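You operate a simulated robot arm through the tools that you are given. There is no shell and no other tool. Be economical: measure what you need, move in short steps, check, and stop when the job is done.

Carry out the task below with a simulated robot arm. There is one attempt and no reset: what you move stays moved.

Task
Press the white pump button to switch it on. Push the green locker door shut. Switch the wall switch on. Put one of the small blue bottles from the top of the long workbench on the top of the grey bench. Stack the grey coil block that says "24" from the top of the long workbench on top of the grey coil block that says "230". Count the steel nuts on the top of the long workbench, then put as many of the white tubes from the top of the long workbench on the top of the wide steel bench. Shut the door. Put the red padlock from the top of the wide steel bench on top of the grey metal block there. The order is free. Set down upright: small blue bottle.

It is judged by the outcome, as a careful person would: the job done as asked, and still so three seconds after it is handed in. It fails if anything else is knocked over, pushed out of place, dropped, spilled or broken.

Robot
A 6-joint arm with a two-finger parallel gripper on a trunk, on a base that drives. Base frame: it is fixed to the floor where the robot stands at the start and does not move with it; the origin is under the middle of the robot, x ahead of it, y to its left, z up. Readings come in cm, degrees, newtons and seconds.
With the tool pointing down near the work surface it reaches from about 44 to 86 cm from the robot's upright axis, wherever it stands. Its first joint turns from -115.0 to 115.0 degrees. Places, roughly: door [110, 270, 100]; green locker door [-100, -70, 90]; grey coil block [0, 225, 75]; metal block [225, 250, 100]; padlock [200, 275, 75]; small blue bottle (5x5x9 cm) [-90, 240, 90]; steel nut (3x3x2 cm) [10, 220, 90]; top of the grey bench [220, 50, 80]; top of the wide steel bench [280, 290, 80]; wall switch [-180, 100, 130]; white pump button [80, 0, 90]; white tube (7x7x15 cm) [20, 240, 90]. Payload 4.2 kg.
The tool frame sits at the grasp point between the pads (the TCP): z along the fingers, y along the line on which they close. The tips reach 2.3 cm beyond it. Largest opening 9.4 cm; finger width 3.8, thickness 1; the body of the gripper, 5.4 by 9.6 cm, starts 3.9 cm behind the TCP.
Orientation is that of the tool frame in the base frame, as [roll, pitch, yaw] about the fixed x, y, z axes, in that order (R = Rz(yaw) Ry(pitch) Rx(roll)). With the fingers straight down and closing along the base's y, the tool's x points along the base's -x, its y along +y and its z along -z.

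Tools
- The arm moves only by the tool step_arm. Its arguments are lists of equal length, an entry for each row: "xyz": the shift along the tool's x, y, z in cm, a list of three; "angular": the turn, a rotation vector about the tool's x, y, z in degrees, a list of three; "fingers": the finger opening in cm, from 0 to 9.4. In form: {"xyz": [[tx, ty, tz], ...], "angular": [[rx, ry, rz], ...], "fingers": [fingers, ...]}. A call has 1 to 20 rows; each row shifts and turns the commanded pose from where the row before left it, along the tool's axes as they then stand. Each row takes 0.2 s and may step no farther than 5 cm and 8.6 degrees from the row before; otherwise, or with a gripper value out of range, the whole call is refused. A pose out of reach is approached as far as the arm can. The call stops where the force on the tool passes 40 N (or 10 N more than at its start, if that is more) or the arm is blocked; 0.2 s more then pass. The fingers move at their own pace (about 10.8 cm/s each) and stop on an object; they squeeze with about 31 N. The grip force told is the motor's: it shows also when the fingers shut on nothing. Time passes only in rows, and 0.2 s behind the last, so rows that do not move let the fingers close. The reply holds the time, the measured pose of the TCP, the force on the tool along the base axes, the opening and the grip force, in the units named above and with some noise, with the torque about the TCP (base axes, N m) and any sound that the robot's microphone picked up.
- Cameras (640 x 400 px; columns grow to the right, rows downward): "scene" is now at [16.51, 10.69, 144.54]; the picture's right is [-0.99, -0.17, 0.00], its down [-0.10, 0.55, -0.83] and it looks along [0.14, -0.82, -0.56] (base axes); focal length 214 px, centre (320, 200). "wrist" rides on the gripper at [8.6, 1.6, -7.4] in the tool frame; the picture's right is [-0.18, 0.98, 0.00], its down [-0.58, -0.11, -0.81] and it looks along [-0.79, -0.15, 0.59] (tool axes); focal length 243 px, centre (320, 200). There is no depth. A picture from a camera that has moved, and an enlarged one, comes with that camera's place and axes in the base frame and with its lens.
- capture(camera): a new picture of that camera. The clock stands still meanwhile.
- raise_lower(by): slides the trunk up (or, below 0, down) by that many cm; the arm and the scene camera ride with it, the base frame stays. It gives what a move gives, with no picture.
- base_move(legs): drives the robot by 1 to 6 legs, each [ahead, turn to the left] in cm and degrees, along the robot's own axes; the way and the turn of a leg run together, so that a leg with both is an arc; at most 150 cm and 180 degrees a leg. The arm and the cameras ride along, it lands a little off, and it stops where it bumps. It gives what a move gives.
- pan_tilt(pan, tilt): turns the head with the scene camera to pan (to the left, within 80 degrees either way) and tilt (down, from -29 to 69), counted from straight ahead of the robot. It gives what a move gives.
- enlarge(camera, box): a new picture of the part [left, top, right, bottom] of that camera's present view, enlarged. The clock stands still meanwhile.
- sign_off(): hands the job in; it is judged then, once.

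Go step by step. Nothing tells you exact positions but the pictures and the camera data: compare them with the known pose of the tool, close in by small moves and look again before you grip or let go. The budget is 207 turns and 180 pictures, counting those below and the enlarged ones. Unless the task says otherwise, let go and move clear before handing in, and close with one line.

The tools are called after "Emit:" as a command line: name --argument value ..., lists and objects as JSON in quotes. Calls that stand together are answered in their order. step_arm: Moves the arm, as the interface text tells. Its arguments: {"type":"object","properties":{"xyz":{"type":"array"},"angular":{"type":"array"},"fingers":{"type":"array"}},"required":["xyz","angular","fingers"]} The other tools are called the same way: raise_lower (by) slides the trunk up or down; base_move (legs) drives the base; pan_tilt (pan, tilt) turns the head that bears the scene camera; capture (camera) takes a picture; enlarge (camera, box) takes an enlarged picture of a part of a camera's view; sign_off () hands the job in.

At the start:

```text
t: 0.0
position: [9.07, -59.61, 119.54]
orientation: [-179.9, 0.0, 180.0]
force: [0.1, 0.0, 0.3]
torque: [0.0, -0.05, -0.02]
width: 9.42
gripper_force: 0.0
trunk travel left (down, up): [-80.0, 19.0]
robot x, y, heading: [0.19, -0.16, -0.2]
head pan, tilt: [-80.2, 34.1]
```

scene: 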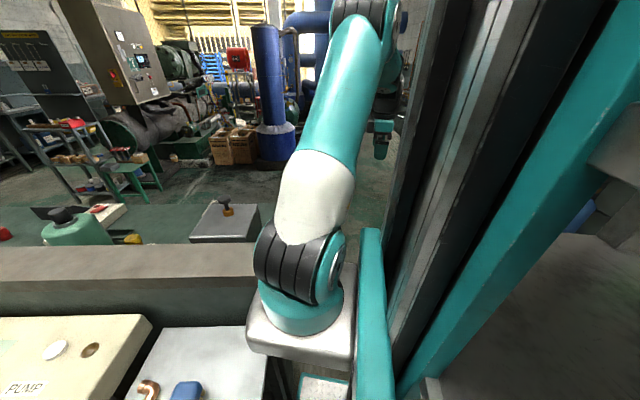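
wrist: 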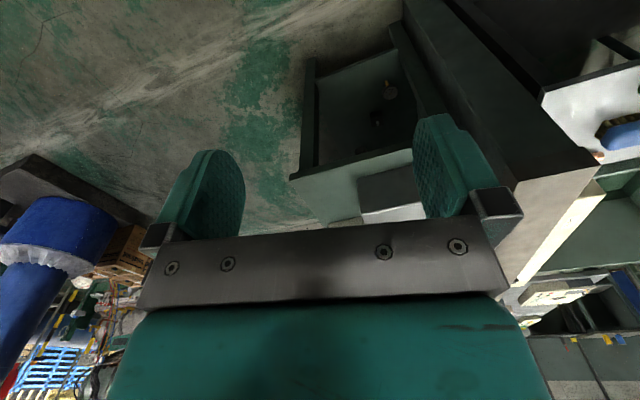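

The arm is off to the right of the robot, and the pump panel seems to be ahead. I'll look ahead first.

Emit:
pan_tilt --pan 0 --tilt 35

Emit:
capture --camera "scene"

Emit:
pan_tilt --pan 80 --tilt 25

Emit:
capture --camera "scene"

```text
t: 1.5
position: [9.09, -59.63, 119.58]
orientation: [-180.0, -0.1, -180.0]
force: [-0.2, 0.4, -0.2]
torque: [0.03, 0.0, -0.01]
width: 9.41
gripper_force: 0.1
trunk travel left (down, up): [-80.0, 19.0]
robot x, y, heading: [-0.13, 0.17, -0.2]
head pan, tilt: [0.0, 35.0]
```

```text
177 pictures are left
camera scene: at [23.81, 19.41, 144.4], right [0.0, -1.0, 0.0], down [-0.57, 0.0, -0.82], along [0.82, 0.0, -0.57], focal length 214 px, centre (320, 200)
```

scene: 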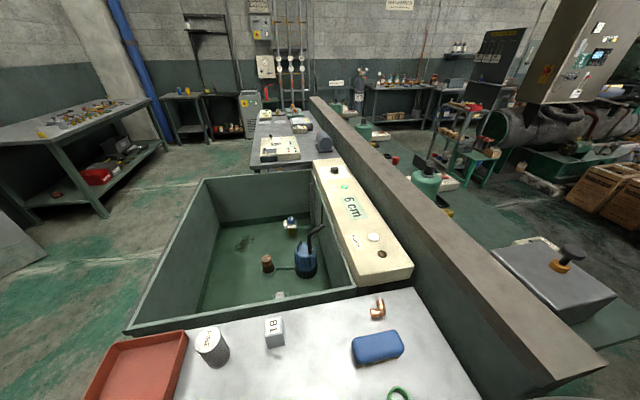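

```text
t: 3.1
position: [9.09, -59.69, 119.6]
orientation: [-180.0, -0.1, -180.0]
force: [-0.1, 0.2, 0.6]
torque: [-0.02, 0.02, 0.01]
width: 9.38
gripper_force: 0.0
trunk travel left (down, up): [-80.0, 19.0]
robot x, y, heading: [-0.32, 0.16, -0.2]
head pan, tilt: [80.0, 25.0]
```

```text
176 pictures are left
camera scene: at [16.61, 28.49, 145.98], right [0.98, -0.17, 0.0], down [-0.07, -0.42, -0.91], along [0.16, 0.89, -0.42], focal length 214 px, centre (320, 200)
```

scene: 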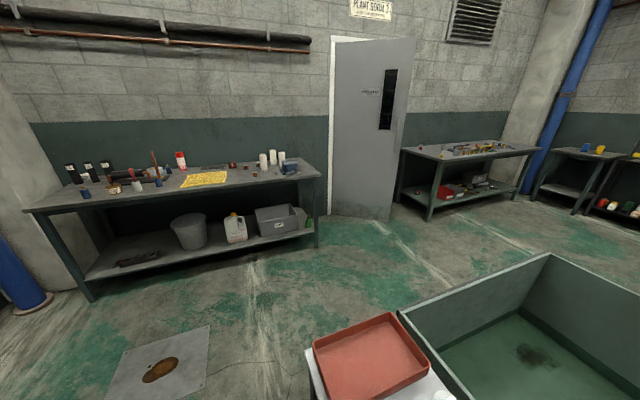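

The white disc by the word PUMP sits at about (78.5, 0, 90) in both views. I'll close the fingers and swing over it, staying high.

Emit:
step_arm --xyz '[[-3.5, 3, 0], [-3.5, 3, 0], [-3.5, 3, 0], [-3.5, 3, 0], [-3.5, 3, 0], [-3.5, 3, 0], [-3.5, 3, 0], [-3.5, 3, 0], [-3.5, 3, 0], [-3.5, 3, 0], [-3.5, 3, 0], [-3.5, 3, 0], [-3.5, 3, 0], [-3.5, 3, 0], [-3.5, 3, 0], [-3.5, 3, 0], [-3.5, 3, 0], [-3.5, 3, 0], [-3.5, 3, 0], [-2.9, 2.6, 0]]' --angular '[[0, 0, 0], [0, 0, 0], [0, 0, 0], [0, 0, 0], [0, 0, 0], [0, 0, 0], [0, 0, 0], [0, 0, 0], [0, 0, 0], [0, 0, 0], [0, 0, 0], [0, 0, 0], [0, 0, 0], [0, 0, 0], [0, 0, 0], [0, 0, 0], [0, 0, 0], [0, 0, 0], [0, 0, 0], [0, 0, 0]]' --fingers '[0, 0, 0, 0, 0, 0, 0, 0, 0, 0, 0, 0, 0, 0, 0, 0, 0, 0, 0, 0]'

Emit:
pan_tilt --pan -15 --tilt 40

Emit:
capture --camera "scene"

Emit:
capture --camera "wrist"

```text
t: 7.3
position: [78.54, -0.2, 119.53]
orientation: [179.9, 0.1, 179.9]
force: [-0.2, -0.9, 1.2]
torque: [0.04, -0.07, 0.02]
width: 0.02
gripper_force: 30.8
trunk travel left (down, up): [-80.0, 19.0]
robot x, y, heading: [0.27, -0.04, -0.1]
head pan, tilt: [80.0, 25.0]
```

```text
t: 9.0
position: [78.54, -0.15, 119.49]
orientation: [-180.0, 0.0, 180.0]
force: [-0.2, 0.1, 0.0]
torque: [-0.04, 0.01, -0.01]
width: 0.03
gripper_force: 31.6
trunk travel left (down, up): [-80.0, 19.0]
robot x, y, heading: [0.12, -0.05, -0.1]
head pan, tilt: [-15.0, 40.0]
```

```text
175 pictures are left
camera scene: at [23.22, 17.24, 143.64], right [-0.26, -0.97, 0.0], down [-0.62, 0.17, -0.77], along [0.74, -0.2, -0.64], focal length 214 px, centre (320, 200)
```

scene: 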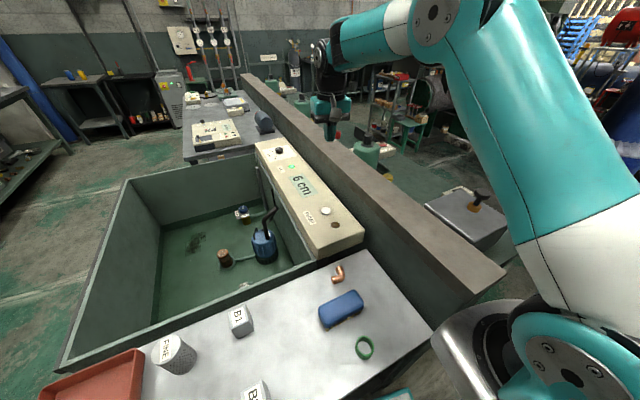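

```text
174 pictures are left
camera wrist: at [69.89, 1.5, 126.93], right [0.18, 0.98, 0.0], down [0.58, -0.11, 0.81], along [0.79, -0.15, -0.59], focal length 243 px, centre (320, 200)
```

wrist: 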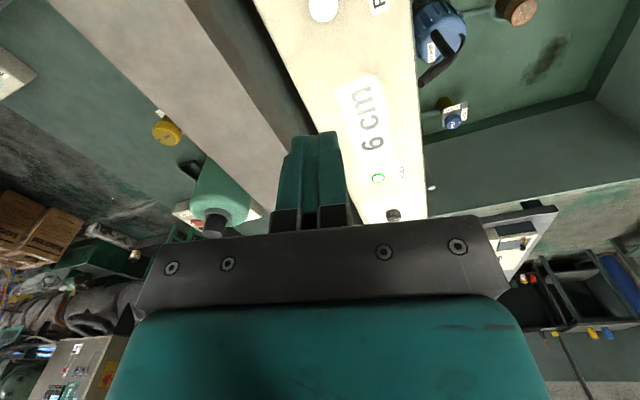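

The button triangulates to about (80.4, -0.3, 88). I'll descend until I touch it.

Emit:
step_arm --xyz '[[-1.8, -0.1, 4], [0, 0, 4], [0, 0, 4], [0, 0, 4], [0, 0, 4], [0, 0, 4]]' --angular '[[0, 0, 0], [0, 0, 0], [0, 0, 0], [0, 0, 0], [0, 0, 0], [0, 0, 0]]' --fingers '[0, 0, 0, 0, 0, 0]'

Emit:
enlarge --camera "scene" --box '[240, 130, 400, 270]'

```text
t: 10.4
position: [80.35, -0.15, 95.51]
orientation: [-180.0, 0.0, 180.0]
force: [0.0, -0.4, 0.2]
torque: [-0.02, -0.03, -0.01]
width: 0.0
gripper_force: 31.4
trunk travel left (down, up): [-80.0, 19.0]
robot x, y, heading: [-0.03, -0.08, 0.1]
head pan, tilt: [-15.0, 40.0]
```

```text
2.86 times, centred on (320, 200) of scene
camera zoom: at [23.19, 17.23, 143.66], right [-0.26, -0.97, 0.0], down [-0.62, 0.17, -0.77], along [0.74, -0.2, -0.64], focal length 613 px, centre (320, 200)
```

zoom: 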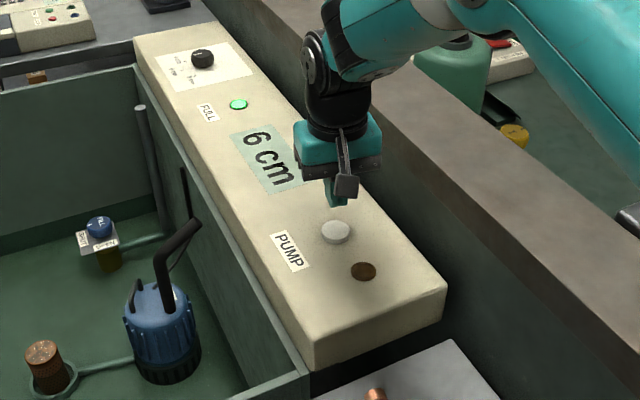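

The button is directly below the fingers. I'll press down in small steps.

Emit:
step_arm --xyz '[[0, 0, 2], [0, 0, 1.5], [0, 0, 0.5], [0, 0, 0.5], [0, 0, 0.5], [0, 0, 0.5], [0, 0, 0.5], [0, 0, 0.5], [0, 0, 0.5], [0, 0, 0.5]]' --angular '[[0, 0, 0], [0, 0, 0], [0, 0, 0], [0, 0, 0], [0, 0, 0], [0, 0, 0], [0, 0, 0], [0, 0, 0], [0, 0, 0], [0, 0, 0]]' --fingers '[0, 0, 0, 0, 0, 0, 0, 0, 0, 0]'

Emit:
enlarge --camera "scene" --box '[240, 130, 400, 270]'

```text
t: 12.0
position: [80.6, 0.01, 90.66]
orientation: [179.9, 0.7, -179.9]
force: [-4.1, -0.6, 21.4]
torque: [-0.01, 0.33, 0.02]
width: 0.0
gripper_force: 30.6
trunk travel left (down, up): [-80.0, 19.0]
robot x, y, heading: [0.04, -0.1, -0.1]
head pan, tilt: [-15.0, 40.0]
heard: click
stopped in row 8: the force on the tool passed its limit at 45 N (the readings are from after the stop); the commanded pose is now the measured one
```

```text
2.86 times, centred on (320, 200) of scene
camera zoom: at [23.05, 17.23, 143.72], right [-0.26, -0.97, 0.0], down [-0.62, 0.17, -0.77], along [0.74, -0.2, -0.64], focal length 613 px, centre (320, 200)
```

zoom: 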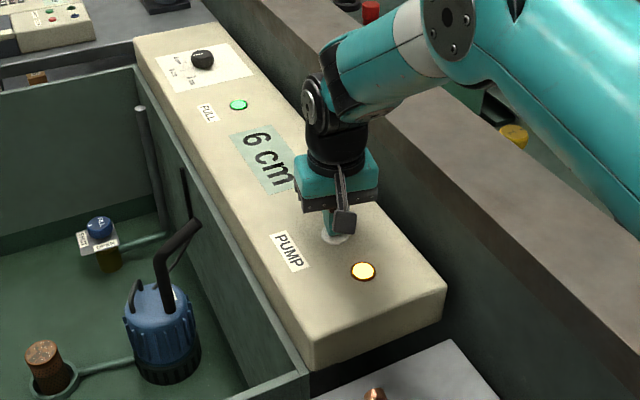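

The lamp lit with a click, so the pump is on. I'll lift, tuck the arm and turn left to see what is behind.

Emit:
step_arm --xyz '[[0, 0, -4], [0, 0, -5], [0, 0, -5], [0, 0, -5], [0, 0, -5], [0, 0, -5], [5, 0, 0], [5, 0, 0], [5, 0, 0], [5, 0, 0], [5, 0, 0], [5, 0, 0]]' --angular '[[0, 0, 0], [0, 0, 0], [0, 0, 0], [0, 0, 0], [0, 0, 0], [0, 0, 0], [0, 0, 0], [0, 0, 0], [0, 0, 0], [0, 0, 0], [0, 0, 0], [0, 0, 0]]' --fingers '[0, 0, 0, 0, 0, 0, 0, 0, 0, 0, 0, 0]'

Emit:
enlarge --camera "scene" --box '[240, 130, 400, 270]'

Emit:
base_move --legs '[[0, 90]]'

Emit:
pan_tilt --pan 75 --tilt 20

Emit:
capture --camera "scene"

```text
t: 14.6
position: [50.24, -0.19, 118.9]
orientation: [-180.0, 0.2, 180.0]
force: [0.1, -0.2, 0.0]
torque: [-0.03, 0.06, -0.05]
width: 0.0
gripper_force: 30.9
trunk travel left (down, up): [-80.0, 19.0]
robot x, y, heading: [-0.13, -0.09, -0.1]
head pan, tilt: [-15.0, 40.0]
```

```text
2.86 times, centred on (320, 200) of scene
camera zoom: at [23.29, 17.24, 143.63], right [-0.26, -0.97, 0.0], down [-0.62, 0.17, -0.77], along [0.74, -0.2, -0.64], focal length 613 px, centre (320, 200)
```

zoom: 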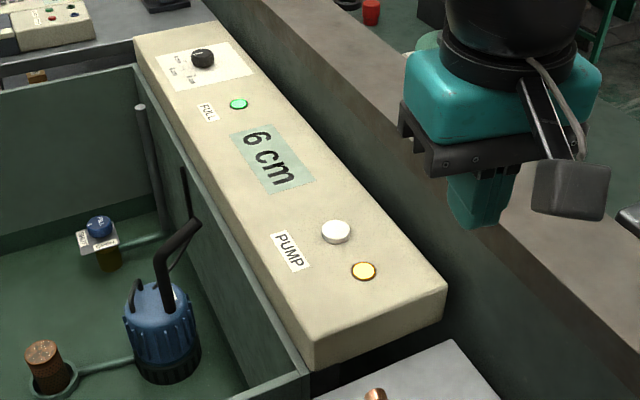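

```text
t: 16.5
position: [42.56, 19.64, 118.93]
orientation: [179.8, 0.3, -155.2]
force: [-0.3, 0.5, 0.5]
torque: [-0.02, 0.02, 0.0]
width: 0.01
gripper_force: 31.1
trunk travel left (down, up): [-80.0, 19.0]
robot x, y, heading: [-3.2, -0.73, 18.1]
head pan, tilt: [-15.0, 40.0]
stopped in leg 1: the robot was blocked; the commanded pose is now the measured one
```

```text
t: 18.2
position: [42.58, 19.53, 118.74]
orientation: [179.9, 0.3, -155.3]
force: [0.2, -0.8, 0.5]
torque: [0.01, -0.01, 0.01]
width: 0.0
gripper_force: 31.2
trunk travel left (down, up): [-80.0, 19.0]
robot x, y, heading: [-3.46, -0.58, 17.9]
head pan, tilt: [75.0, 20.0]
```

```text
170 pictures are left
camera scene: at [4.38, 31.55, 146.78], right [1.0, 0.05, 0.0], down [0.02, -0.34, -0.94], along [-0.05, 0.94, -0.34], focal length 214 px, centre (320, 200)
```

scene: 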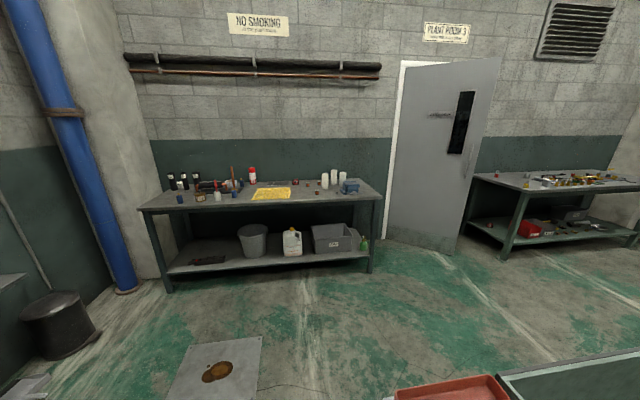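

The base bumped the table corner while turning. I'll back away first and then turn.

Emit:
base_move --legs '[[-28, 0], [0, 70]]'

Emit:
pan_tilt --pan 70 --tilt 25

Emit:
capture --camera "scene"

Emit:
pan_tilt --pan -75 --tilt 35

Emit:
capture --camera "scene"

```text
t: 23.2
position: [-34.94, 40.38, 118.83]
orientation: [179.9, 0.3, -83.9]
force: [0.4, 0.4, 0.3]
torque: [-0.02, -0.01, 0.0]
width: 0.0
gripper_force: 31.2
trunk travel left (down, up): [-80.0, 19.0]
robot x, y, heading: [-30.33, -9.6, 89.2]
head pan, tilt: [75.0, 20.0]
```

```text
t: 23.9
position: [-34.89, 40.41, 118.85]
orientation: [179.9, 0.3, -83.9]
force: [-1.0, 0.8, 0.2]
torque: [0.01, 0.03, 0.02]
width: 0.0
gripper_force: 30.8
trunk travel left (down, up): [-80.0, 19.0]
robot x, y, heading: [-30.36, -9.74, 89.4]
head pan, tilt: [70.0, 25.0]
```

```text
169 pictures are left
camera scene: at [-58.33, 8.97, 145.98], right [0.35, 0.94, 0.0], down [0.4, -0.15, -0.91], along [-0.85, 0.32, -0.42], focal length 214 px, centre (320, 200)
```

scene: 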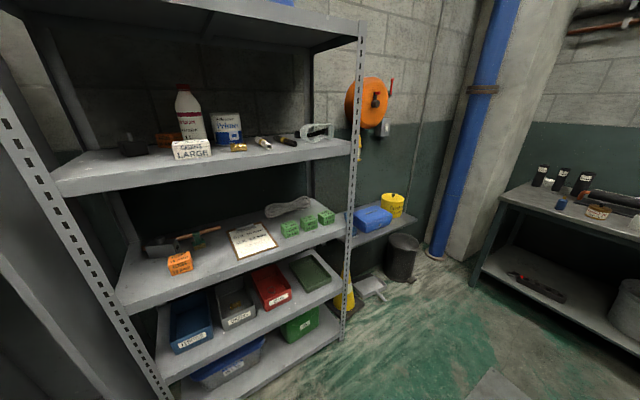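

```text
t: 26.2
position: [-34.96, 40.42, 118.86]
orientation: [180.0, 0.3, -83.9]
force: [-0.4, -0.2, 0.5]
torque: [0.01, -0.01, -0.02]
width: 0.0
gripper_force: 30.9
trunk travel left (down, up): [-80.0, 19.0]
robot x, y, heading: [-30.34, -9.58, 89.5]
head pan, tilt: [-75.0, 35.0]
```

```text
168 pictures are left
camera scene: at [-41.18, 7.94, 144.4], right [0.25, -0.97, 0.0], down [-0.56, -0.14, -0.82], along [0.79, 0.2, -0.57], focal length 214 px, centre (320, 200)
```

scene: 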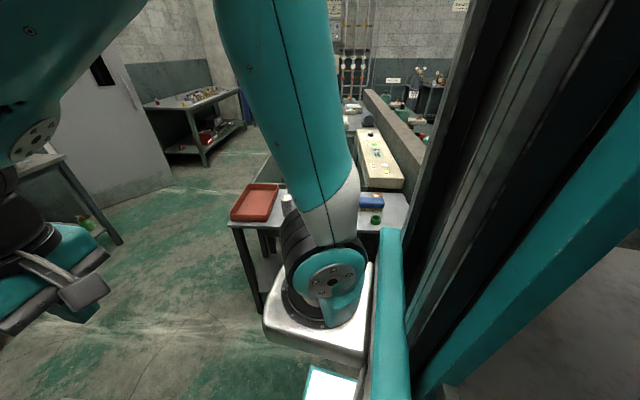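

I'm clear now. The shelf front is at about x = -140, and the switch is beside the orange reel. I'll turn further left to find the locker.

Emit:
base_move --legs '[[0, 90]]'

Emit:
pan_tilt --pan 30 --tilt 25

Emit:
capture --camera "scene"

Emit:
pan_tilt --pan -45 --tilt 15

Emit:
capture --camera "scene"

```text
t: 30.4
position: [-80.15, -14.94, 118.85]
orientation: [179.9, 0.2, 6.7]
force: [-0.5, 0.1, -0.2]
torque: [0.01, -0.02, -0.01]
width: 0.0
gripper_force: 31.3
trunk travel left (down, up): [-80.0, 19.0]
robot x, y, heading: [-30.19, -9.46, -179.8]
head pan, tilt: [-75.0, 35.0]
```

```text
t: 32.3
position: [-80.26, -14.93, 118.91]
orientation: [179.9, 0.3, 6.7]
force: [-0.4, 0.1, 0.0]
torque: [-0.01, -0.01, 0.02]
width: 0.0
gripper_force: 30.8
trunk travel left (down, up): [-80.0, 19.0]
robot x, y, heading: [-30.28, -9.76, -180.1]
head pan, tilt: [30.0, 25.0]
```

```text
167 pictures are left
camera scene: at [-53.52, -33.78, 145.98], right [-0.5, 0.87, 0.0], down [0.37, 0.21, -0.91], along [-0.78, -0.45, -0.42], focal length 214 px, centre (320, 200)
```

scene: 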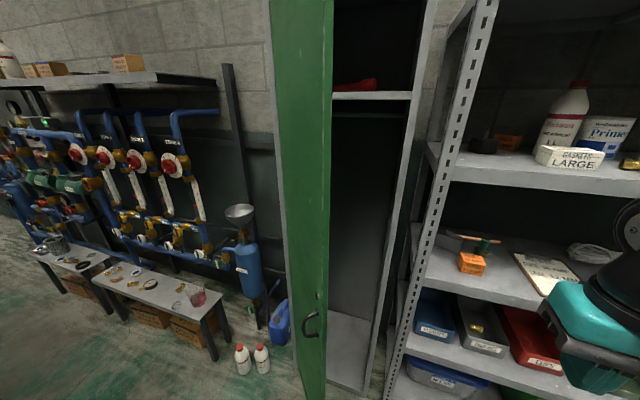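

```text
t: 33.7
position: [-80.18, -14.96, 118.91]
orientation: [179.8, 0.3, 6.7]
force: [-0.6, 0.1, 0.7]
torque: [-0.01, 0.03, 0.03]
width: 0.0
gripper_force: 31.3
trunk travel left (down, up): [-80.0, 19.0]
robot x, y, heading: [-30.16, -9.54, -179.9]
head pan, tilt: [-45.0, 15.0]
```

```text
166 pictures are left
camera scene: at [-52.16, -22.57, 147.6], right [0.71, 0.71, 0.0], down [0.18, -0.18, -0.97], along [-0.68, 0.68, -0.26], focal length 214 px, centre (320, 200)
```

scene: 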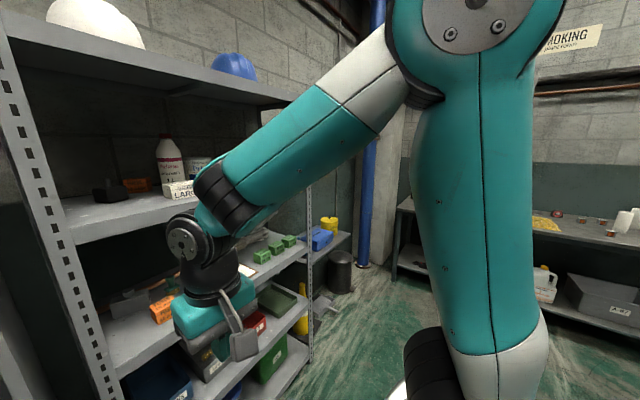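

The green locker door stands open with its outer face, which has the handle, toward me. I'll look lower, and at other angles, to measure it.

Emit:
pan_tilt --pan 30 --tilt 55

Emit:
capture --camera "scene"

Emit:
pan_tilt --pan 35 --tilt -15

Emit:
capture --camera "scene"

```text
t: 35.2
position: [-80.15, -15.05, 118.77]
orientation: [179.8, 0.3, 6.8]
force: [-0.4, -0.8, -0.2]
torque: [0.0, -0.01, -0.02]
width: 0.0
gripper_force: 31.1
trunk travel left (down, up): [-80.0, 19.0]
robot x, y, heading: [-30.21, -9.82, -179.8]
head pan, tilt: [30.0, 55.0]
```

```text
165 pictures are left
camera scene: at [-51.79, -32.77, 141.58], right [-0.5, 0.87, 0.0], down [0.71, 0.41, -0.57], along [-0.5, -0.29, -0.82], focal length 214 px, centre (320, 200)
```

scene: 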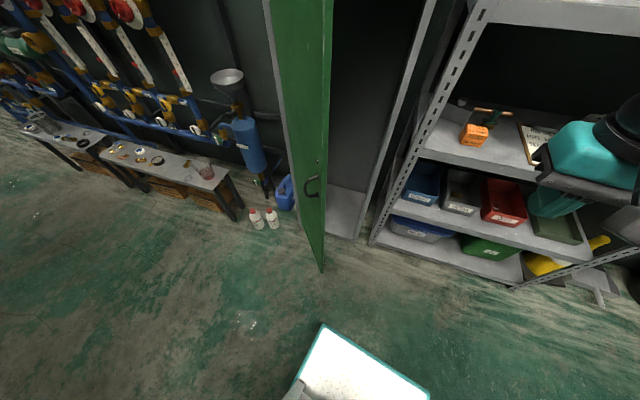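

```text
t: 36.6
position: [-80.12, -14.99, 118.91]
orientation: [179.9, 0.3, 6.6]
force: [0.0, 0.4, -0.3]
torque: [0.02, -0.01, -0.03]
width: 0.0
gripper_force: 31.1
trunk travel left (down, up): [-80.0, 19.0]
robot x, y, heading: [-30.63, -10.24, -180.2]
head pan, tilt: [35.0, -15.0]
```

```text
164 pictures are left
camera scene: at [-52.14, -33.79, 152.25], right [-0.57, 0.82, 0.0], down [-0.21, -0.15, -0.97], along [-0.79, -0.55, 0.26], focal length 214 px, centre (320, 200)
```

scene: 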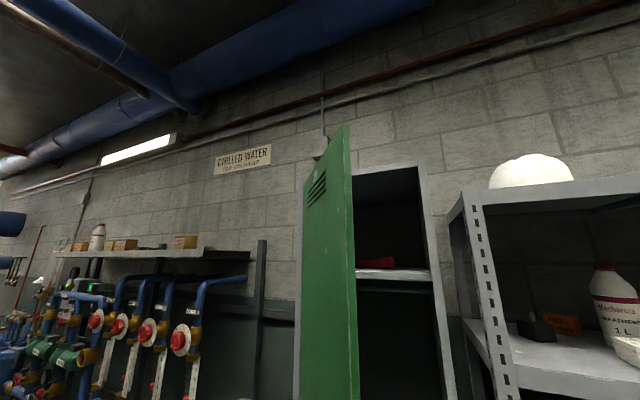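

The locker hinge is near (-106,-76), the free edge near (-89,-53), and the closed edge would be near (-119,-43). I'll point the fingers horizontally toward the locker and drive a little closer.

Emit:
step_arm --xyz '[[0, 0, 0], [0, 0, 0], [0, 0, 0], [0, 0, 0], [0, 0, 0], [0, 0, 0], [0, 0, 0], [0, 0, 0], [0, 0, 0], [0, 0, 0], [0, 0, 0]]' --angular '[[0, -8.2, 0], [0, -8.2, 0], [0, -8.2, 0], [0, -8.2, 0], [0, -8.2, 0], [0, -8.2, 0], [0, -8.2, 0], [0, -8.2, 0], [0, -8.2, 0], [0, -8.2, 0], [0, -8.2, 0]]' --fingers '[0, 0, 0, 0, 0, 0, 0, 0, 0, 0, 0]'

Emit:
pan_tilt --pan 20 --tilt 35

Emit:
capture --camera "scene"

```text
t: 39.0
position: [-87.71, -22.36, 124.69]
orientation: [178.2, 87.0, 5.1]
force: [0.0, -0.2, -0.2]
torque: [0.02, 0.02, 0.0]
width: 0.0
gripper_force: 31.0
out of reach, approached as far as the arm can: row 5, 6, 7, 8, 9, 10, 11
trunk travel left (down, up): [-80.0, 19.0]
robot x, y, heading: [-30.14, -9.48, -180.0]
head pan, tilt: [35.0, -15.0]
```

```text
t: 40.2
position: [-87.68, -22.27, 124.74]
orientation: [178.0, 87.0, 4.9]
force: [0.0, 0.4, 0.0]
torque: [-0.01, 0.02, 0.0]
width: 0.01
gripper_force: 31.1
trunk travel left (down, up): [-80.0, 19.0]
robot x, y, heading: [-30.34, -9.36, -179.9]
head pan, tilt: [20.0, 35.0]
```

```text
163 pictures are left
camera scene: at [-53.82, -32.19, 144.41], right [-0.34, 0.94, 0.0], down [0.54, 0.2, -0.82], along [-0.77, -0.28, -0.57], focal length 214 px, centre (320, 200)
```

scene: 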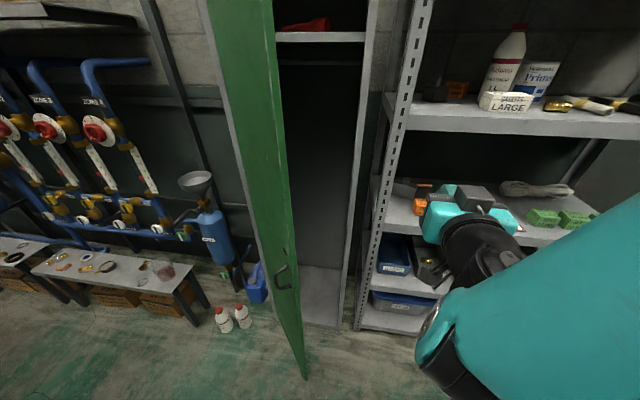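

The arm is level at y ≈ -22. I'll sweep it to the outer side of the door while keeping the tip clear of the free edge.

Emit:
step_arm --xyz '[[2, 3, -2], [2, 4, -2], [3, 4, -2], [3, 4, -2], [3, 4, -1.5], [2, 4, 0], [2, 4, 0], [2, 4, 0], [0, 4, 0], [0, 4, 0]]' --angular '[[0, 0, 0], [0, 0, 0], [0, 0, 0], [0, 0, 0], [0, 0, 0], [0, 0, 0], [0, 0, 0], [0, 0, 0], [0, 0, 0], [0, 0, 0]]' --fingers '[0, 0, 0, 0, 0, 0, 0, 0, 0, 0]'

Emit:
pan_tilt --pan 40 --tilt 35

Emit:
capture --camera "scene"

Emit:
capture --camera "wrist"

```text
refused: row 3 steps farther than a row can; nothing moved
```

```text
t: 41.0
position: [-87.7, -22.27, 124.72]
orientation: [178.1, 86.9, 4.9]
force: [-0.9, 0.0, 0.0]
torque: [0.04, -0.05, -0.02]
width: 0.01
gripper_force: 31.2
trunk travel left (down, up): [-80.0, 19.0]
robot x, y, heading: [-30.32, -9.67, -180.0]
head pan, tilt: [40.0, 35.0]
```

```text
162 pictures are left
camera scene: at [-52.29, -34.83, 144.4], right [-0.64, 0.77, 0.0], down [0.44, 0.37, -0.82], along [-0.63, -0.53, -0.57], focal length 214 px, centre (320, 200)
```

scene: 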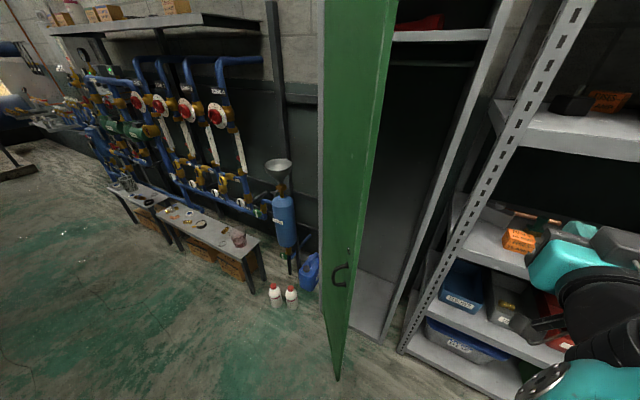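

```text
161 pictures are left
camera wrist: at [-79.71, -22.88, 116.5], right [0.11, -0.98, 0.19], down [0.76, 0.2, 0.62], along [-0.65, 0.07, 0.76], focal length 243 px, centre (320, 200)
```

wrist: 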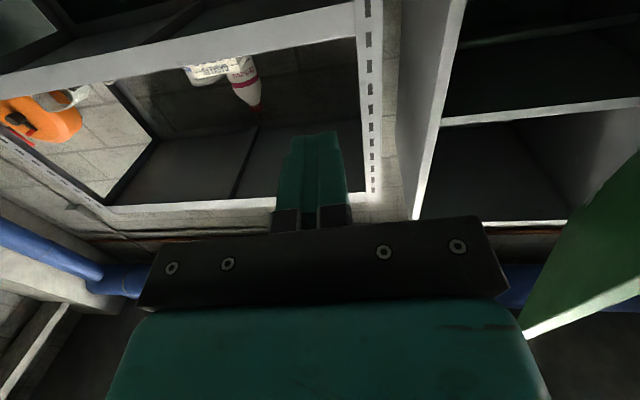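

Emit:
step_arm --xyz '[[2, 3, -2], [2, 4, -2], [2, 4, -2], [2, 4, -2], [2, 4, -1.5], [2, 4, 0], [2, 4, 0], [2, 4, 0], [0, 4, 0], [0, 4, 0]]' --angular '[[0, 0, 0], [0, 0, 0], [0, 0, 0], [0, 0, 0], [0, 0, 0], [0, 0, 0], [0, 0, 0], [0, 0, 0], [0, 0, 0], [0, 0, 0]]' --fingers '[0, 0, 0, 0, 0, 0, 0, 0, 0, 0]'

Emit:
capture --camera "scene"

```text
t: 43.2
position: [-76.1, -61.11, 111.86]
orientation: [-179.2, 86.7, 8.2]
force: [0.5, 0.1, -0.3]
torque: [0.01, 0.04, 0.01]
width: 0.0
gripper_force: 31.1
out of reach, approached as far as the arm can: row 1, 2, 3, 4, 5, 10
trunk travel left (down, up): [-80.0, 19.0]
robot x, y, heading: [-30.3, -9.67, -179.8]
head pan, tilt: [40.0, 35.0]
```

```text
160 pictures are left
camera scene: at [-52.26, -34.79, 144.43], right [-0.64, 0.77, 0.0], down [0.44, 0.37, -0.82], along [-0.63, -0.53, -0.57], focal length 214 px, centre (320, 200)
```

scene: 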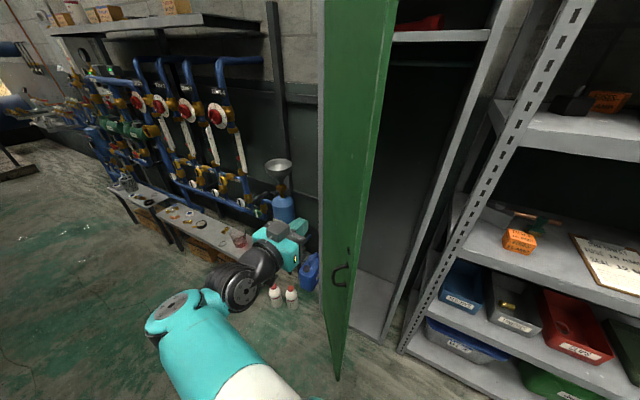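

Now I push along the door's arc, mostly in -x, at about z = 112.

Emit:
step_arm --xyz '[[0, -1, 3], [0, -1, 3], [0, -1, 3], [0, -1, 3], [0, -1, 3], [0, -1, 2], [0, -1.2, 2], [0, -1, 2], [0, -1, 2], [0, -0.8, 2]]' --angular '[[0, 0, 0], [0, 0, 0], [0, 0, 0], [0, 0, 0], [0, 0, 0], [0, 0, 0], [0, 0, 0], [0, 0, 0], [0, 0, 0], [0, 0, 0]]' --fingers '[0, 0, 0, 0, 0, 0, 0, 0, 0, 0]'

Emit:
capture --camera "scene"

```text
t: 45.4
position: [-102.36, -54.12, 110.44]
orientation: [178.6, 86.8, 5.3]
force: [-0.3, -0.6, -0.1]
torque: [0.0, 0.0, 0.02]
width: 0.0
gripper_force: 30.8
trunk travel left (down, up): [-80.0, 19.0]
robot x, y, heading: [-30.22, -9.56, -180.0]
head pan, tilt: [40.0, 35.0]
```

```text
159 pictures are left
camera scene: at [-52.26, -34.85, 144.4], right [-0.64, 0.77, 0.0], down [0.44, 0.37, -0.82], along [-0.63, -0.53, -0.57], focal length 214 px, centre (320, 200)
```

scene: 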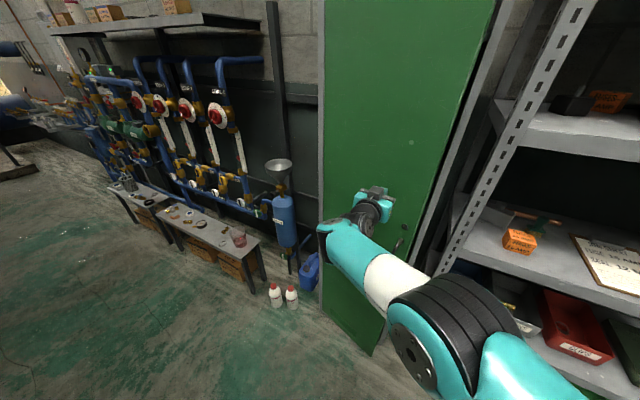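

The door is swinging. I'll keep pushing.

Emit:
step_arm --xyz '[[0, -0.3, 2], [0, -0.2, 2], [0, 0, 2], [0, 0, 2], [0, 0.1, 1.5], [0, 0.1, 1], [0, 0.1, 1], [0, 0.1, 1]]' --angular '[[0, 0, 0], [0, 0, 0], [0, 0, 0], [0, 0, 0], [0, 0, 0], [0, 0, 0], [0, 0, 0], [0, 0, 0]]' --fingers '[0, 0, 0, 0, 0, 0, 0, 0]'

Emit:
capture --camera "scene"

```text
t: 47.2
position: [-110.46, -51.23, 110.92]
orientation: [178.7, 86.9, 5.5]
force: [0.2, -0.2, 0.0]
torque: [-0.02, -0.01, -0.02]
width: 0.0
gripper_force: 30.7
out of reach, approached as far as the arm can: row 2, 3, 4, 5, 6, 7, 8
trunk travel left (down, up): [-80.0, 19.0]
robot x, y, heading: [-29.81, -9.39, -180.0]
head pan, tilt: [40.0, 35.0]
```

```text
158 pictures are left
camera scene: at [-52.28, -34.85, 144.4], right [-0.64, 0.77, 0.0], down [0.44, 0.37, -0.82], along [-0.63, -0.53, -0.57], focal length 214 px, centre (320, 200)
```

scene: 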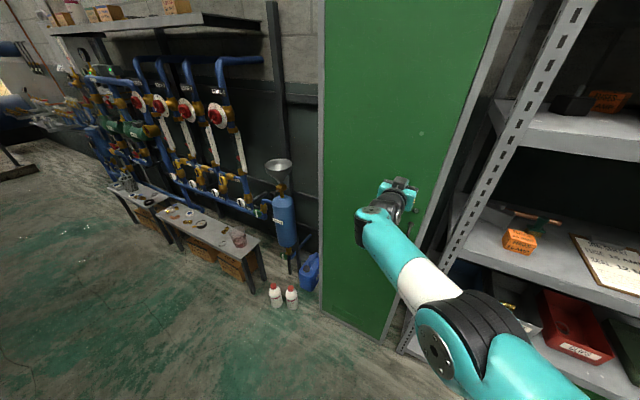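

It's nearly shut, but the arm is at its reach limit. I'll drive gently ahead to finish the push.

Emit:
base_move --legs '[[5, 0]]'

Emit:
enlarge --camera "scene" --box '[300, 0, 540, 370]'

```text
t: 48.1
position: [-111.89, -51.34, 110.82]
orientation: [-179.4, 87.1, 7.2]
force: [20.5, 12.3, 4.1]
torque: [-0.29, 0.42, 0.01]
width: 0.02
gripper_force: 31.0
trunk travel left (down, up): [-80.0, 19.0]
robot x, y, heading: [-32.44, -9.61, -180.0]
head pan, tilt: [40.0, 35.0]
stopped in leg 1: the force on the tool passed its limit at 136 N (the readings are from after the stop); the commanded pose is now the measured one
```

```text
1.08 times, centred on (420, 185) of scene (not enlarged: the box is as wide or as high as the picture)
camera zoom: at [-54.2, -34.75, 144.44], right [-0.64, 0.77, 0.0], down [0.44, 0.37, -0.82], along [-0.63, -0.53, -0.57], focal length 232 px, centre (212, 216)
```

zoom: 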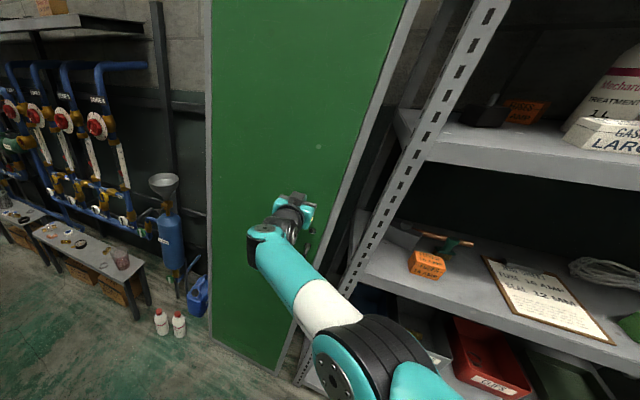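

Firm resistance now, and the door looks shut. I'll retract and check it.

Emit:
step_arm --xyz '[[0, 0, -3], [0, 0, -4], [0, 0, -4], [0, 0, -4], [0, 0, -4]]' --angular '[[0, 0, 0], [0, 0, 0], [0, 0, 0], [0, 0, 0], [0, 0, 0]]' --fingers '[0, 0, 0, 0, 0]'

Emit:
capture --camera "scene"

Emit:
pan_tilt --pan 40 --tilt -5

Emit:
capture --camera "scene"

```text
t: 49.3
position: [-93.07, -49.17, 111.75]
orientation: [-178.9, 86.9, 7.7]
force: [-0.2, 0.2, -0.4]
torque: [-0.02, 0.0, 0.02]
width: 0.01
gripper_force: 30.6
trunk travel left (down, up): [-80.0, 19.0]
robot x, y, heading: [-32.38, -9.3, -180.0]
head pan, tilt: [40.0, 35.0]
```

```text
156 pictures are left
camera scene: at [-54.41, -34.84, 144.39], right [-0.64, 0.77, 0.0], down [0.44, 0.37, -0.82], along [-0.63, -0.53, -0.57], focal length 214 px, centre (320, 200)
```

scene: 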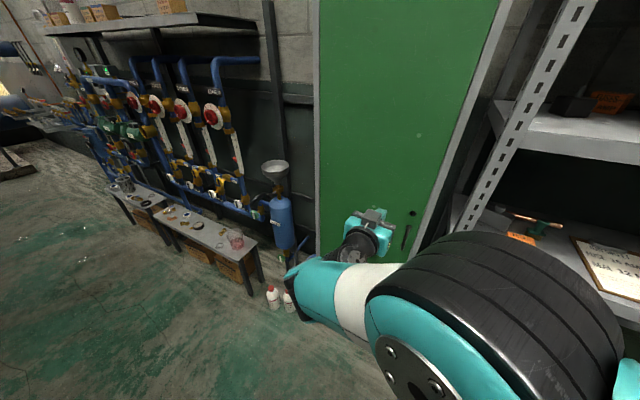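

```text
t: 50.3
position: [-93.12, -49.43, 111.67]
orientation: [-178.9, 86.9, 7.8]
force: [-1.3, -0.1, -1.3]
torque: [-0.02, 0.03, -0.02]
width: 0.01
gripper_force: 31.1
trunk travel left (down, up): [-80.0, 19.0]
robot x, y, heading: [-32.18, -9.29, -179.7]
head pan, tilt: [40.0, -5.0]
```

```text
155 pictures are left
camera scene: at [-54.3, -34.81, 150.78], right [-0.64, 0.77, 0.0], down [-0.07, -0.06, -1.0], along [-0.76, -0.64, 0.09], focal length 214 px, centre (320, 200)
```

scene: 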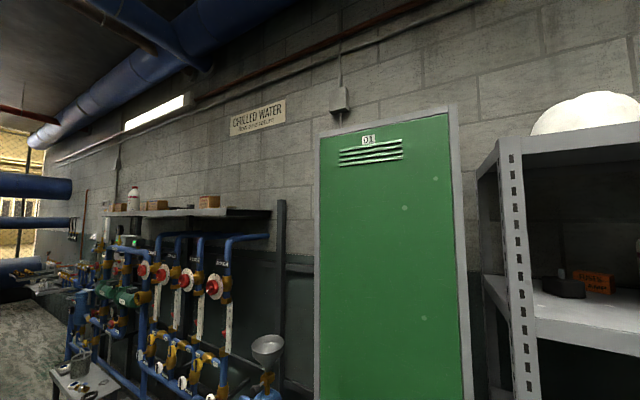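

The locker is shut. Next is the wall switch at about (-180,100,130). I'll bring the arm in front, turn right and drive toward it.

Emit:
step_arm --xyz '[[-1, -4, 0], [-1, -4, 0], [-1, -4, 0], [-1, -4, 0], [-1, -4, 0], [-1, -4, 0], [-1, -4, 0], [-1, -4, 0], [-1, -4, 0], [-1, -3, 0]]' --angular '[[0, 0, 0], [0, 0, 0], [0, 0, 0], [0, 0, 0], [0, 0, 0], [0, 0, 0], [0, 0, 0], [0, 0, 0], [0, 0, 0], [0, 0, 0]]' --fingers '[0, 0, 0, 0, 0, 0, 0, 0, 0, 0]'

Emit:
base_move --legs '[[0, -61]]'

Emit:
pan_tilt --pan 10 --tilt 35

Emit:
capture --camera "scene"

```text
t: 52.5
position: [-98.83, -10.81, 122.39]
orientation: [-178.0, 86.9, 8.9]
force: [-0.3, 0.5, 0.4]
torque: [0.02, 0.0, 0.0]
width: 0.0
gripper_force: 31.5
out of reach, approached as far as the arm can: row 7, 8
trunk travel left (down, up): [-80.0, 19.0]
robot x, y, heading: [-32.38, -9.66, -179.8]
head pan, tilt: [40.0, -5.0]
```

```text
t: 55.6
position: [-65.4, 48.17, 122.47]
orientation: [-178.8, 86.9, -53.3]
force: [-0.1, -0.5, 0.5]
torque: [0.01, -0.03, -0.01]
width: 0.0
gripper_force: 31.5
trunk travel left (down, up): [-80.0, 19.0]
robot x, y, heading: [-32.48, -9.65, 118.9]
head pan, tilt: [40.0, -5.0]
```

```text
t: 56.7
position: [-65.26, 48.2, 122.37]
orientation: [-178.7, 86.9, -53.3]
force: [-0.3, -0.1, -0.4]
torque: [0.01, 0.02, -0.04]
width: 0.02
gripper_force: 31.1
trunk travel left (down, up): [-80.0, 19.0]
robot x, y, heading: [-32.12, -9.48, 118.7]
head pan, tilt: [10.0, 35.0]
```

```text
154 pictures are left
camera scene: at [-62.38, 1.11, 144.41], right [0.78, 0.63, 0.0], down [0.36, -0.45, -0.82], along [-0.51, 0.64, -0.57], focal length 214 px, centre (320, 200)
```

scene: 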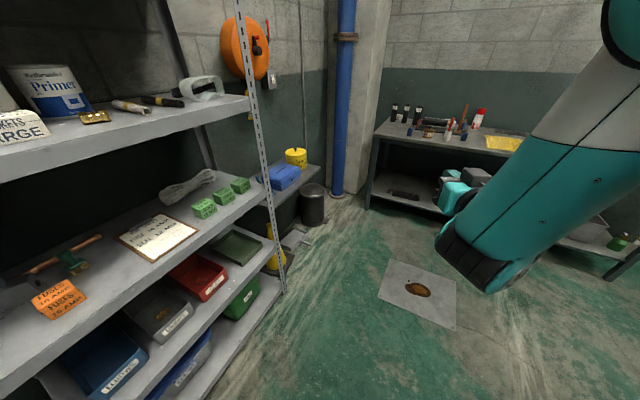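

The path is clear, so I'll drive on.

Emit:
base_move --legs '[[120, 0], [0, 68]]'

Emit:
pan_tilt --pan 0 --tilt 20

Emit:
capture --camera "scene"

```text
t: 65.7
position: [-157.18, 87.67, 122.68]
orientation: [-178.9, 86.9, 14.0]
force: [0.2, 0.4, 0.4]
torque: [0.0, -0.02, 0.02]
width: 0.0
gripper_force: 30.7
trunk travel left (down, up): [-80.0, 19.0]
robot x, y, heading: [-91.08, 96.03, -174.0]
head pan, tilt: [10.0, 35.0]
```

```text
t: 66.5
position: [-156.6, 87.85, 123.27]
orientation: [-177.9, 87.2, 15.1]
force: [0.5, 0.4, -0.3]
torque: [0.03, -0.01, -0.01]
width: 0.0
gripper_force: 31.1
trunk travel left (down, up): [-80.0, 19.0]
robot x, y, heading: [-90.65, 96.08, -173.8]
head pan, tilt: [0.0, 20.0]
```

```text
153 pictures are left
camera scene: at [-114.25, 73.89, 146.79], right [-0.11, 0.99, 0.0], down [0.35, 0.04, -0.94], along [-0.93, -0.1, -0.35], focal length 214 px, centre (320, 200)
```

scene: 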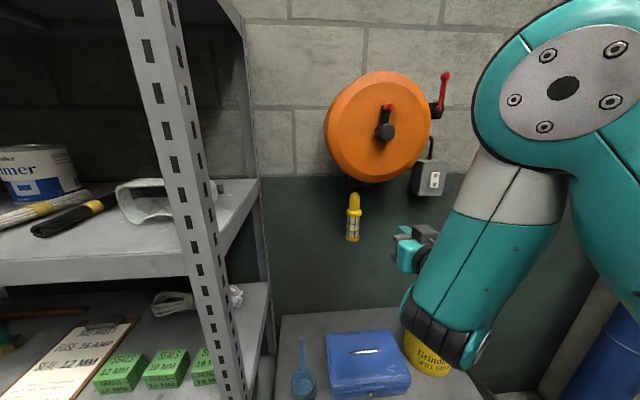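

The switch is in view near px (430,178). I'll zoom in on it.

Emit:
enlarge --camera "scene" --box '[380, 130, 480, 240]'

Emit:
capture --camera "wrist"

```text
3.64 times, centred on (430, 185) of scene
camera zoom: at [-114.25, 73.89, 146.79], right [-0.11, 0.99, 0.0], down [0.35, 0.04, -0.94], along [-0.93, -0.1, -0.35], focal length 780 px, centre (-80, 254)
```

zoom: 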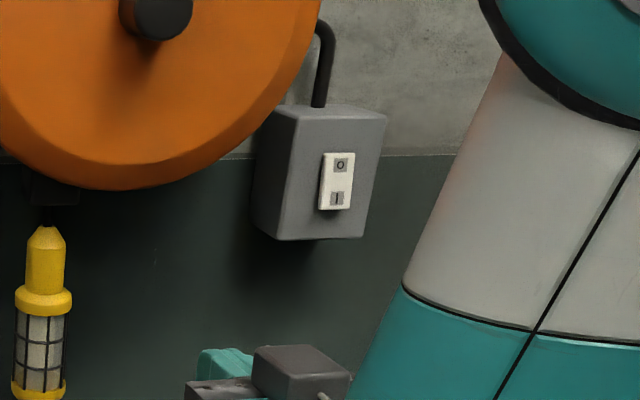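

```text
151 pictures are left
camera wrist: at [-148.61, 88.04, 114.92], right [0.21, -0.96, 0.18], down [0.73, 0.28, 0.62], along [-0.65, 0.0, 0.76], focal length 243 px, centre (320, 200)
```

wrist: 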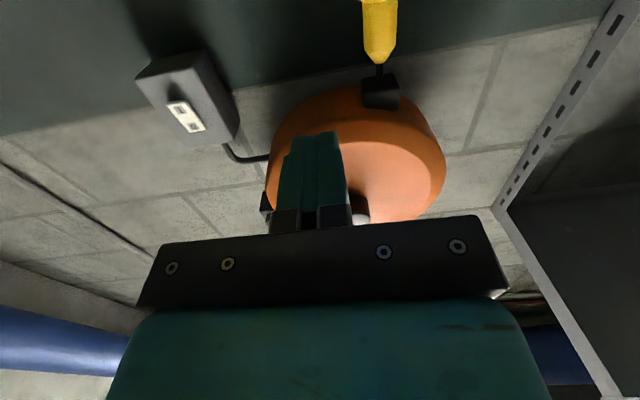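

The "I" half of the rocker triangulates to about (-181.5, 102.2, 128). I'll roll the gripper 90° so the closed fingertip is thin vertically, move to just in front of it, and look again.

Emit:
step_arm --xyz '[[0, 0, 0], [0, 0, 0], [0, 0, 0], [0, 0, 0], [0, 0, 0], [0, 0, 0], [0, 0, 0], [0, 0, 0], [0, 0, 0], [0, 0, 0], [0, 0, 0]]' --angular '[[0, 0, -8.2], [0, 0, -8.2], [0, 0, -8.2], [0, 0, -8.2], [0, 0, -8.2], [0, 0, -8.2], [0, 0, -8.2], [0, 0, -8.2], [0, 0, -8.2], [0, 0, -8.2], [0, 0, -8.2]]' --fingers '[0, 0, 0, 0, 0, 0, 0, 0, 0, 0, 0]'

Emit:
base_move --legs '[[6, 0]]'

```text
t: 68.9
position: [-156.6, 87.8, 123.23]
orientation: [-92.8, -0.5, 102.9]
force: [0.6, 0.6, -0.1]
torque: [0.01, 0.03, 0.0]
width: 0.0
gripper_force: 30.8
trunk travel left (down, up): [-80.0, 19.0]
robot x, y, heading: [-90.51, 96.33, -173.8]
head pan, tilt: [0.0, 20.0]
```

```text
t: 69.9
position: [-162.44, 87.14, 123.12]
orientation: [-92.8, -0.3, 102.9]
force: [-0.6, 0.3, -0.6]
torque: [-0.04, -0.01, 0.0]
width: 0.0
gripper_force: 31.0
trunk travel left (down, up): [-80.0, 19.0]
robot x, y, heading: [-96.55, 95.42, -173.3]
head pan, tilt: [0.0, 20.0]
```

Emit:
step_arm --xyz '[[3.8, -1.1, 0], [3.8, -1.1, 0], [3.8, -1.1, 1.5], [3.8, -1.0, 1.5], [3.8, -1.0, 1.5]]' --angular '[[0, 0, 0], [0, 0, 0], [0, 0, 0], [0, 0, 0], [0, 0, 0]]' --fingers '[0, 0, 0, 0, 0]'

Emit:
capture --camera "wrist"

Emit:
capture --camera "scene"

```text
t: 71.1
position: [-170.39, 104.57, 128.92]
orientation: [-92.5, -0.4, 102.9]
force: [-0.1, -0.1, 0.5]
torque: [0.02, -0.01, -0.02]
width: 0.01
gripper_force: 31.3
trunk travel left (down, up): [-80.0, 19.0]
robot x, y, heading: [-96.43, 95.54, -173.5]
head pan, tilt: [0.0, 20.0]
```

```text
150 pictures are left
camera wrist: at [-165.05, 114.79, 127.64], right [0.08, -0.16, -0.98], down [0.91, -0.39, 0.14], along [-0.4, -0.91, 0.12], focal length 243 px, centre (320, 200)
```

wrist: 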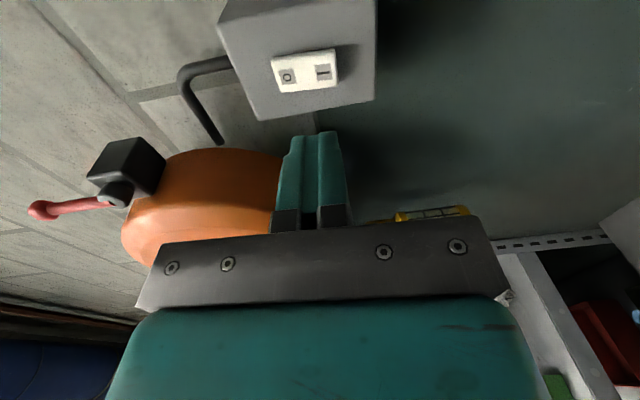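

```text
149 pictures are left
camera scene: at [-120.02, 73.22, 146.79], right [-0.11, 0.99, 0.0], down [0.35, 0.04, -0.94], along [-0.93, -0.1, -0.35], focal length 214 px, centre (320, 200)
```

scene: 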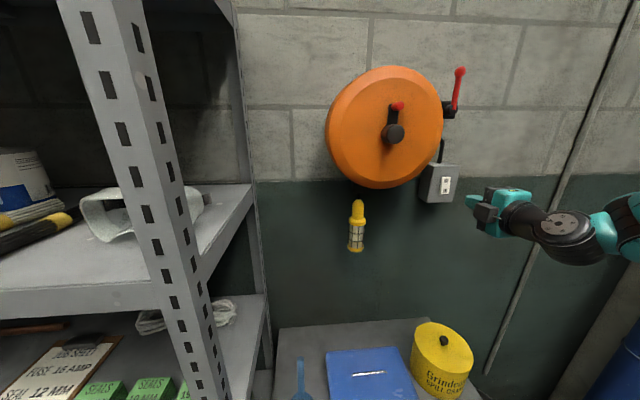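

I'm in line with the "I" half; lowering 0.7 cm and pressing slowly.

Emit:
step_arm --xyz '[[-0.3, 0.8, 2], [0, 0, 2], [0, 0, 2], [0, 0, 1], [0, 0, 0.5], [0, 0, 0.5], [0, 0, 0.5], [0, 0, 0.5], [0, 0, 0.5], [0, 0, 0.5], [0, 0, 0.5], [0, 0, 0.5], [0, 0, 0.5]]' --angular '[[0, 0, 0], [0, 0, 0], [0, 0, 0], [0, 0, 0], [0, 0, 0], [0, 0, 0], [0, 0, 0], [0, 0, 0], [0, 0, 0], [0, 0, 0], [0, 0, 0], [0, 0, 0], [0, 0, 0]]' --fingers '[0, 0, 0, 0, 0, 0, 0, 0, 0, 0, 0, 0, 0]'

Emit:
capture --camera "wrist"

```text
t: 73.0
position: [-178.32, 102.44, 127.9]
orientation: [-92.3, -0.2, 102.9]
force: [0.4, 0.3, 0.9]
torque: [-0.03, -0.01, 0.01]
width: 0.0
gripper_force: 31.1
trunk travel left (down, up): [-80.0, 19.0]
robot x, y, heading: [-96.63, 95.12, -173.9]
head pan, tilt: [0.0, 20.0]
heard: click
stopped in row 9: the force on the tool passed its limit at 47 N (the readings are from after the stop); the commanded pose is now the measured one
```

```text
148 pictures are left
camera wrist: at [-172.95, 112.62, 126.67], right [0.08, -0.17, -0.98], down [0.91, -0.39, 0.14], along [-0.41, -0.91, 0.12], focal length 243 px, centre (320, 200)
```

wrist: 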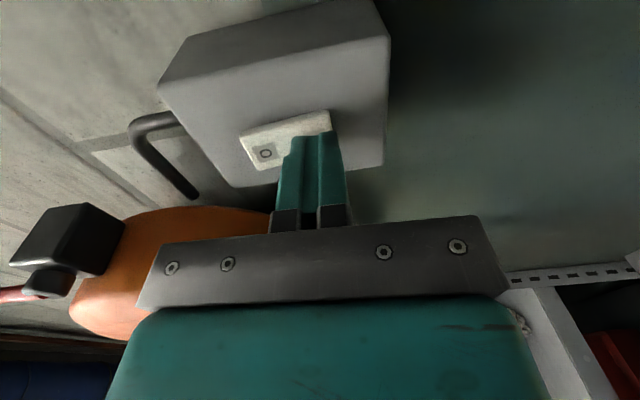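

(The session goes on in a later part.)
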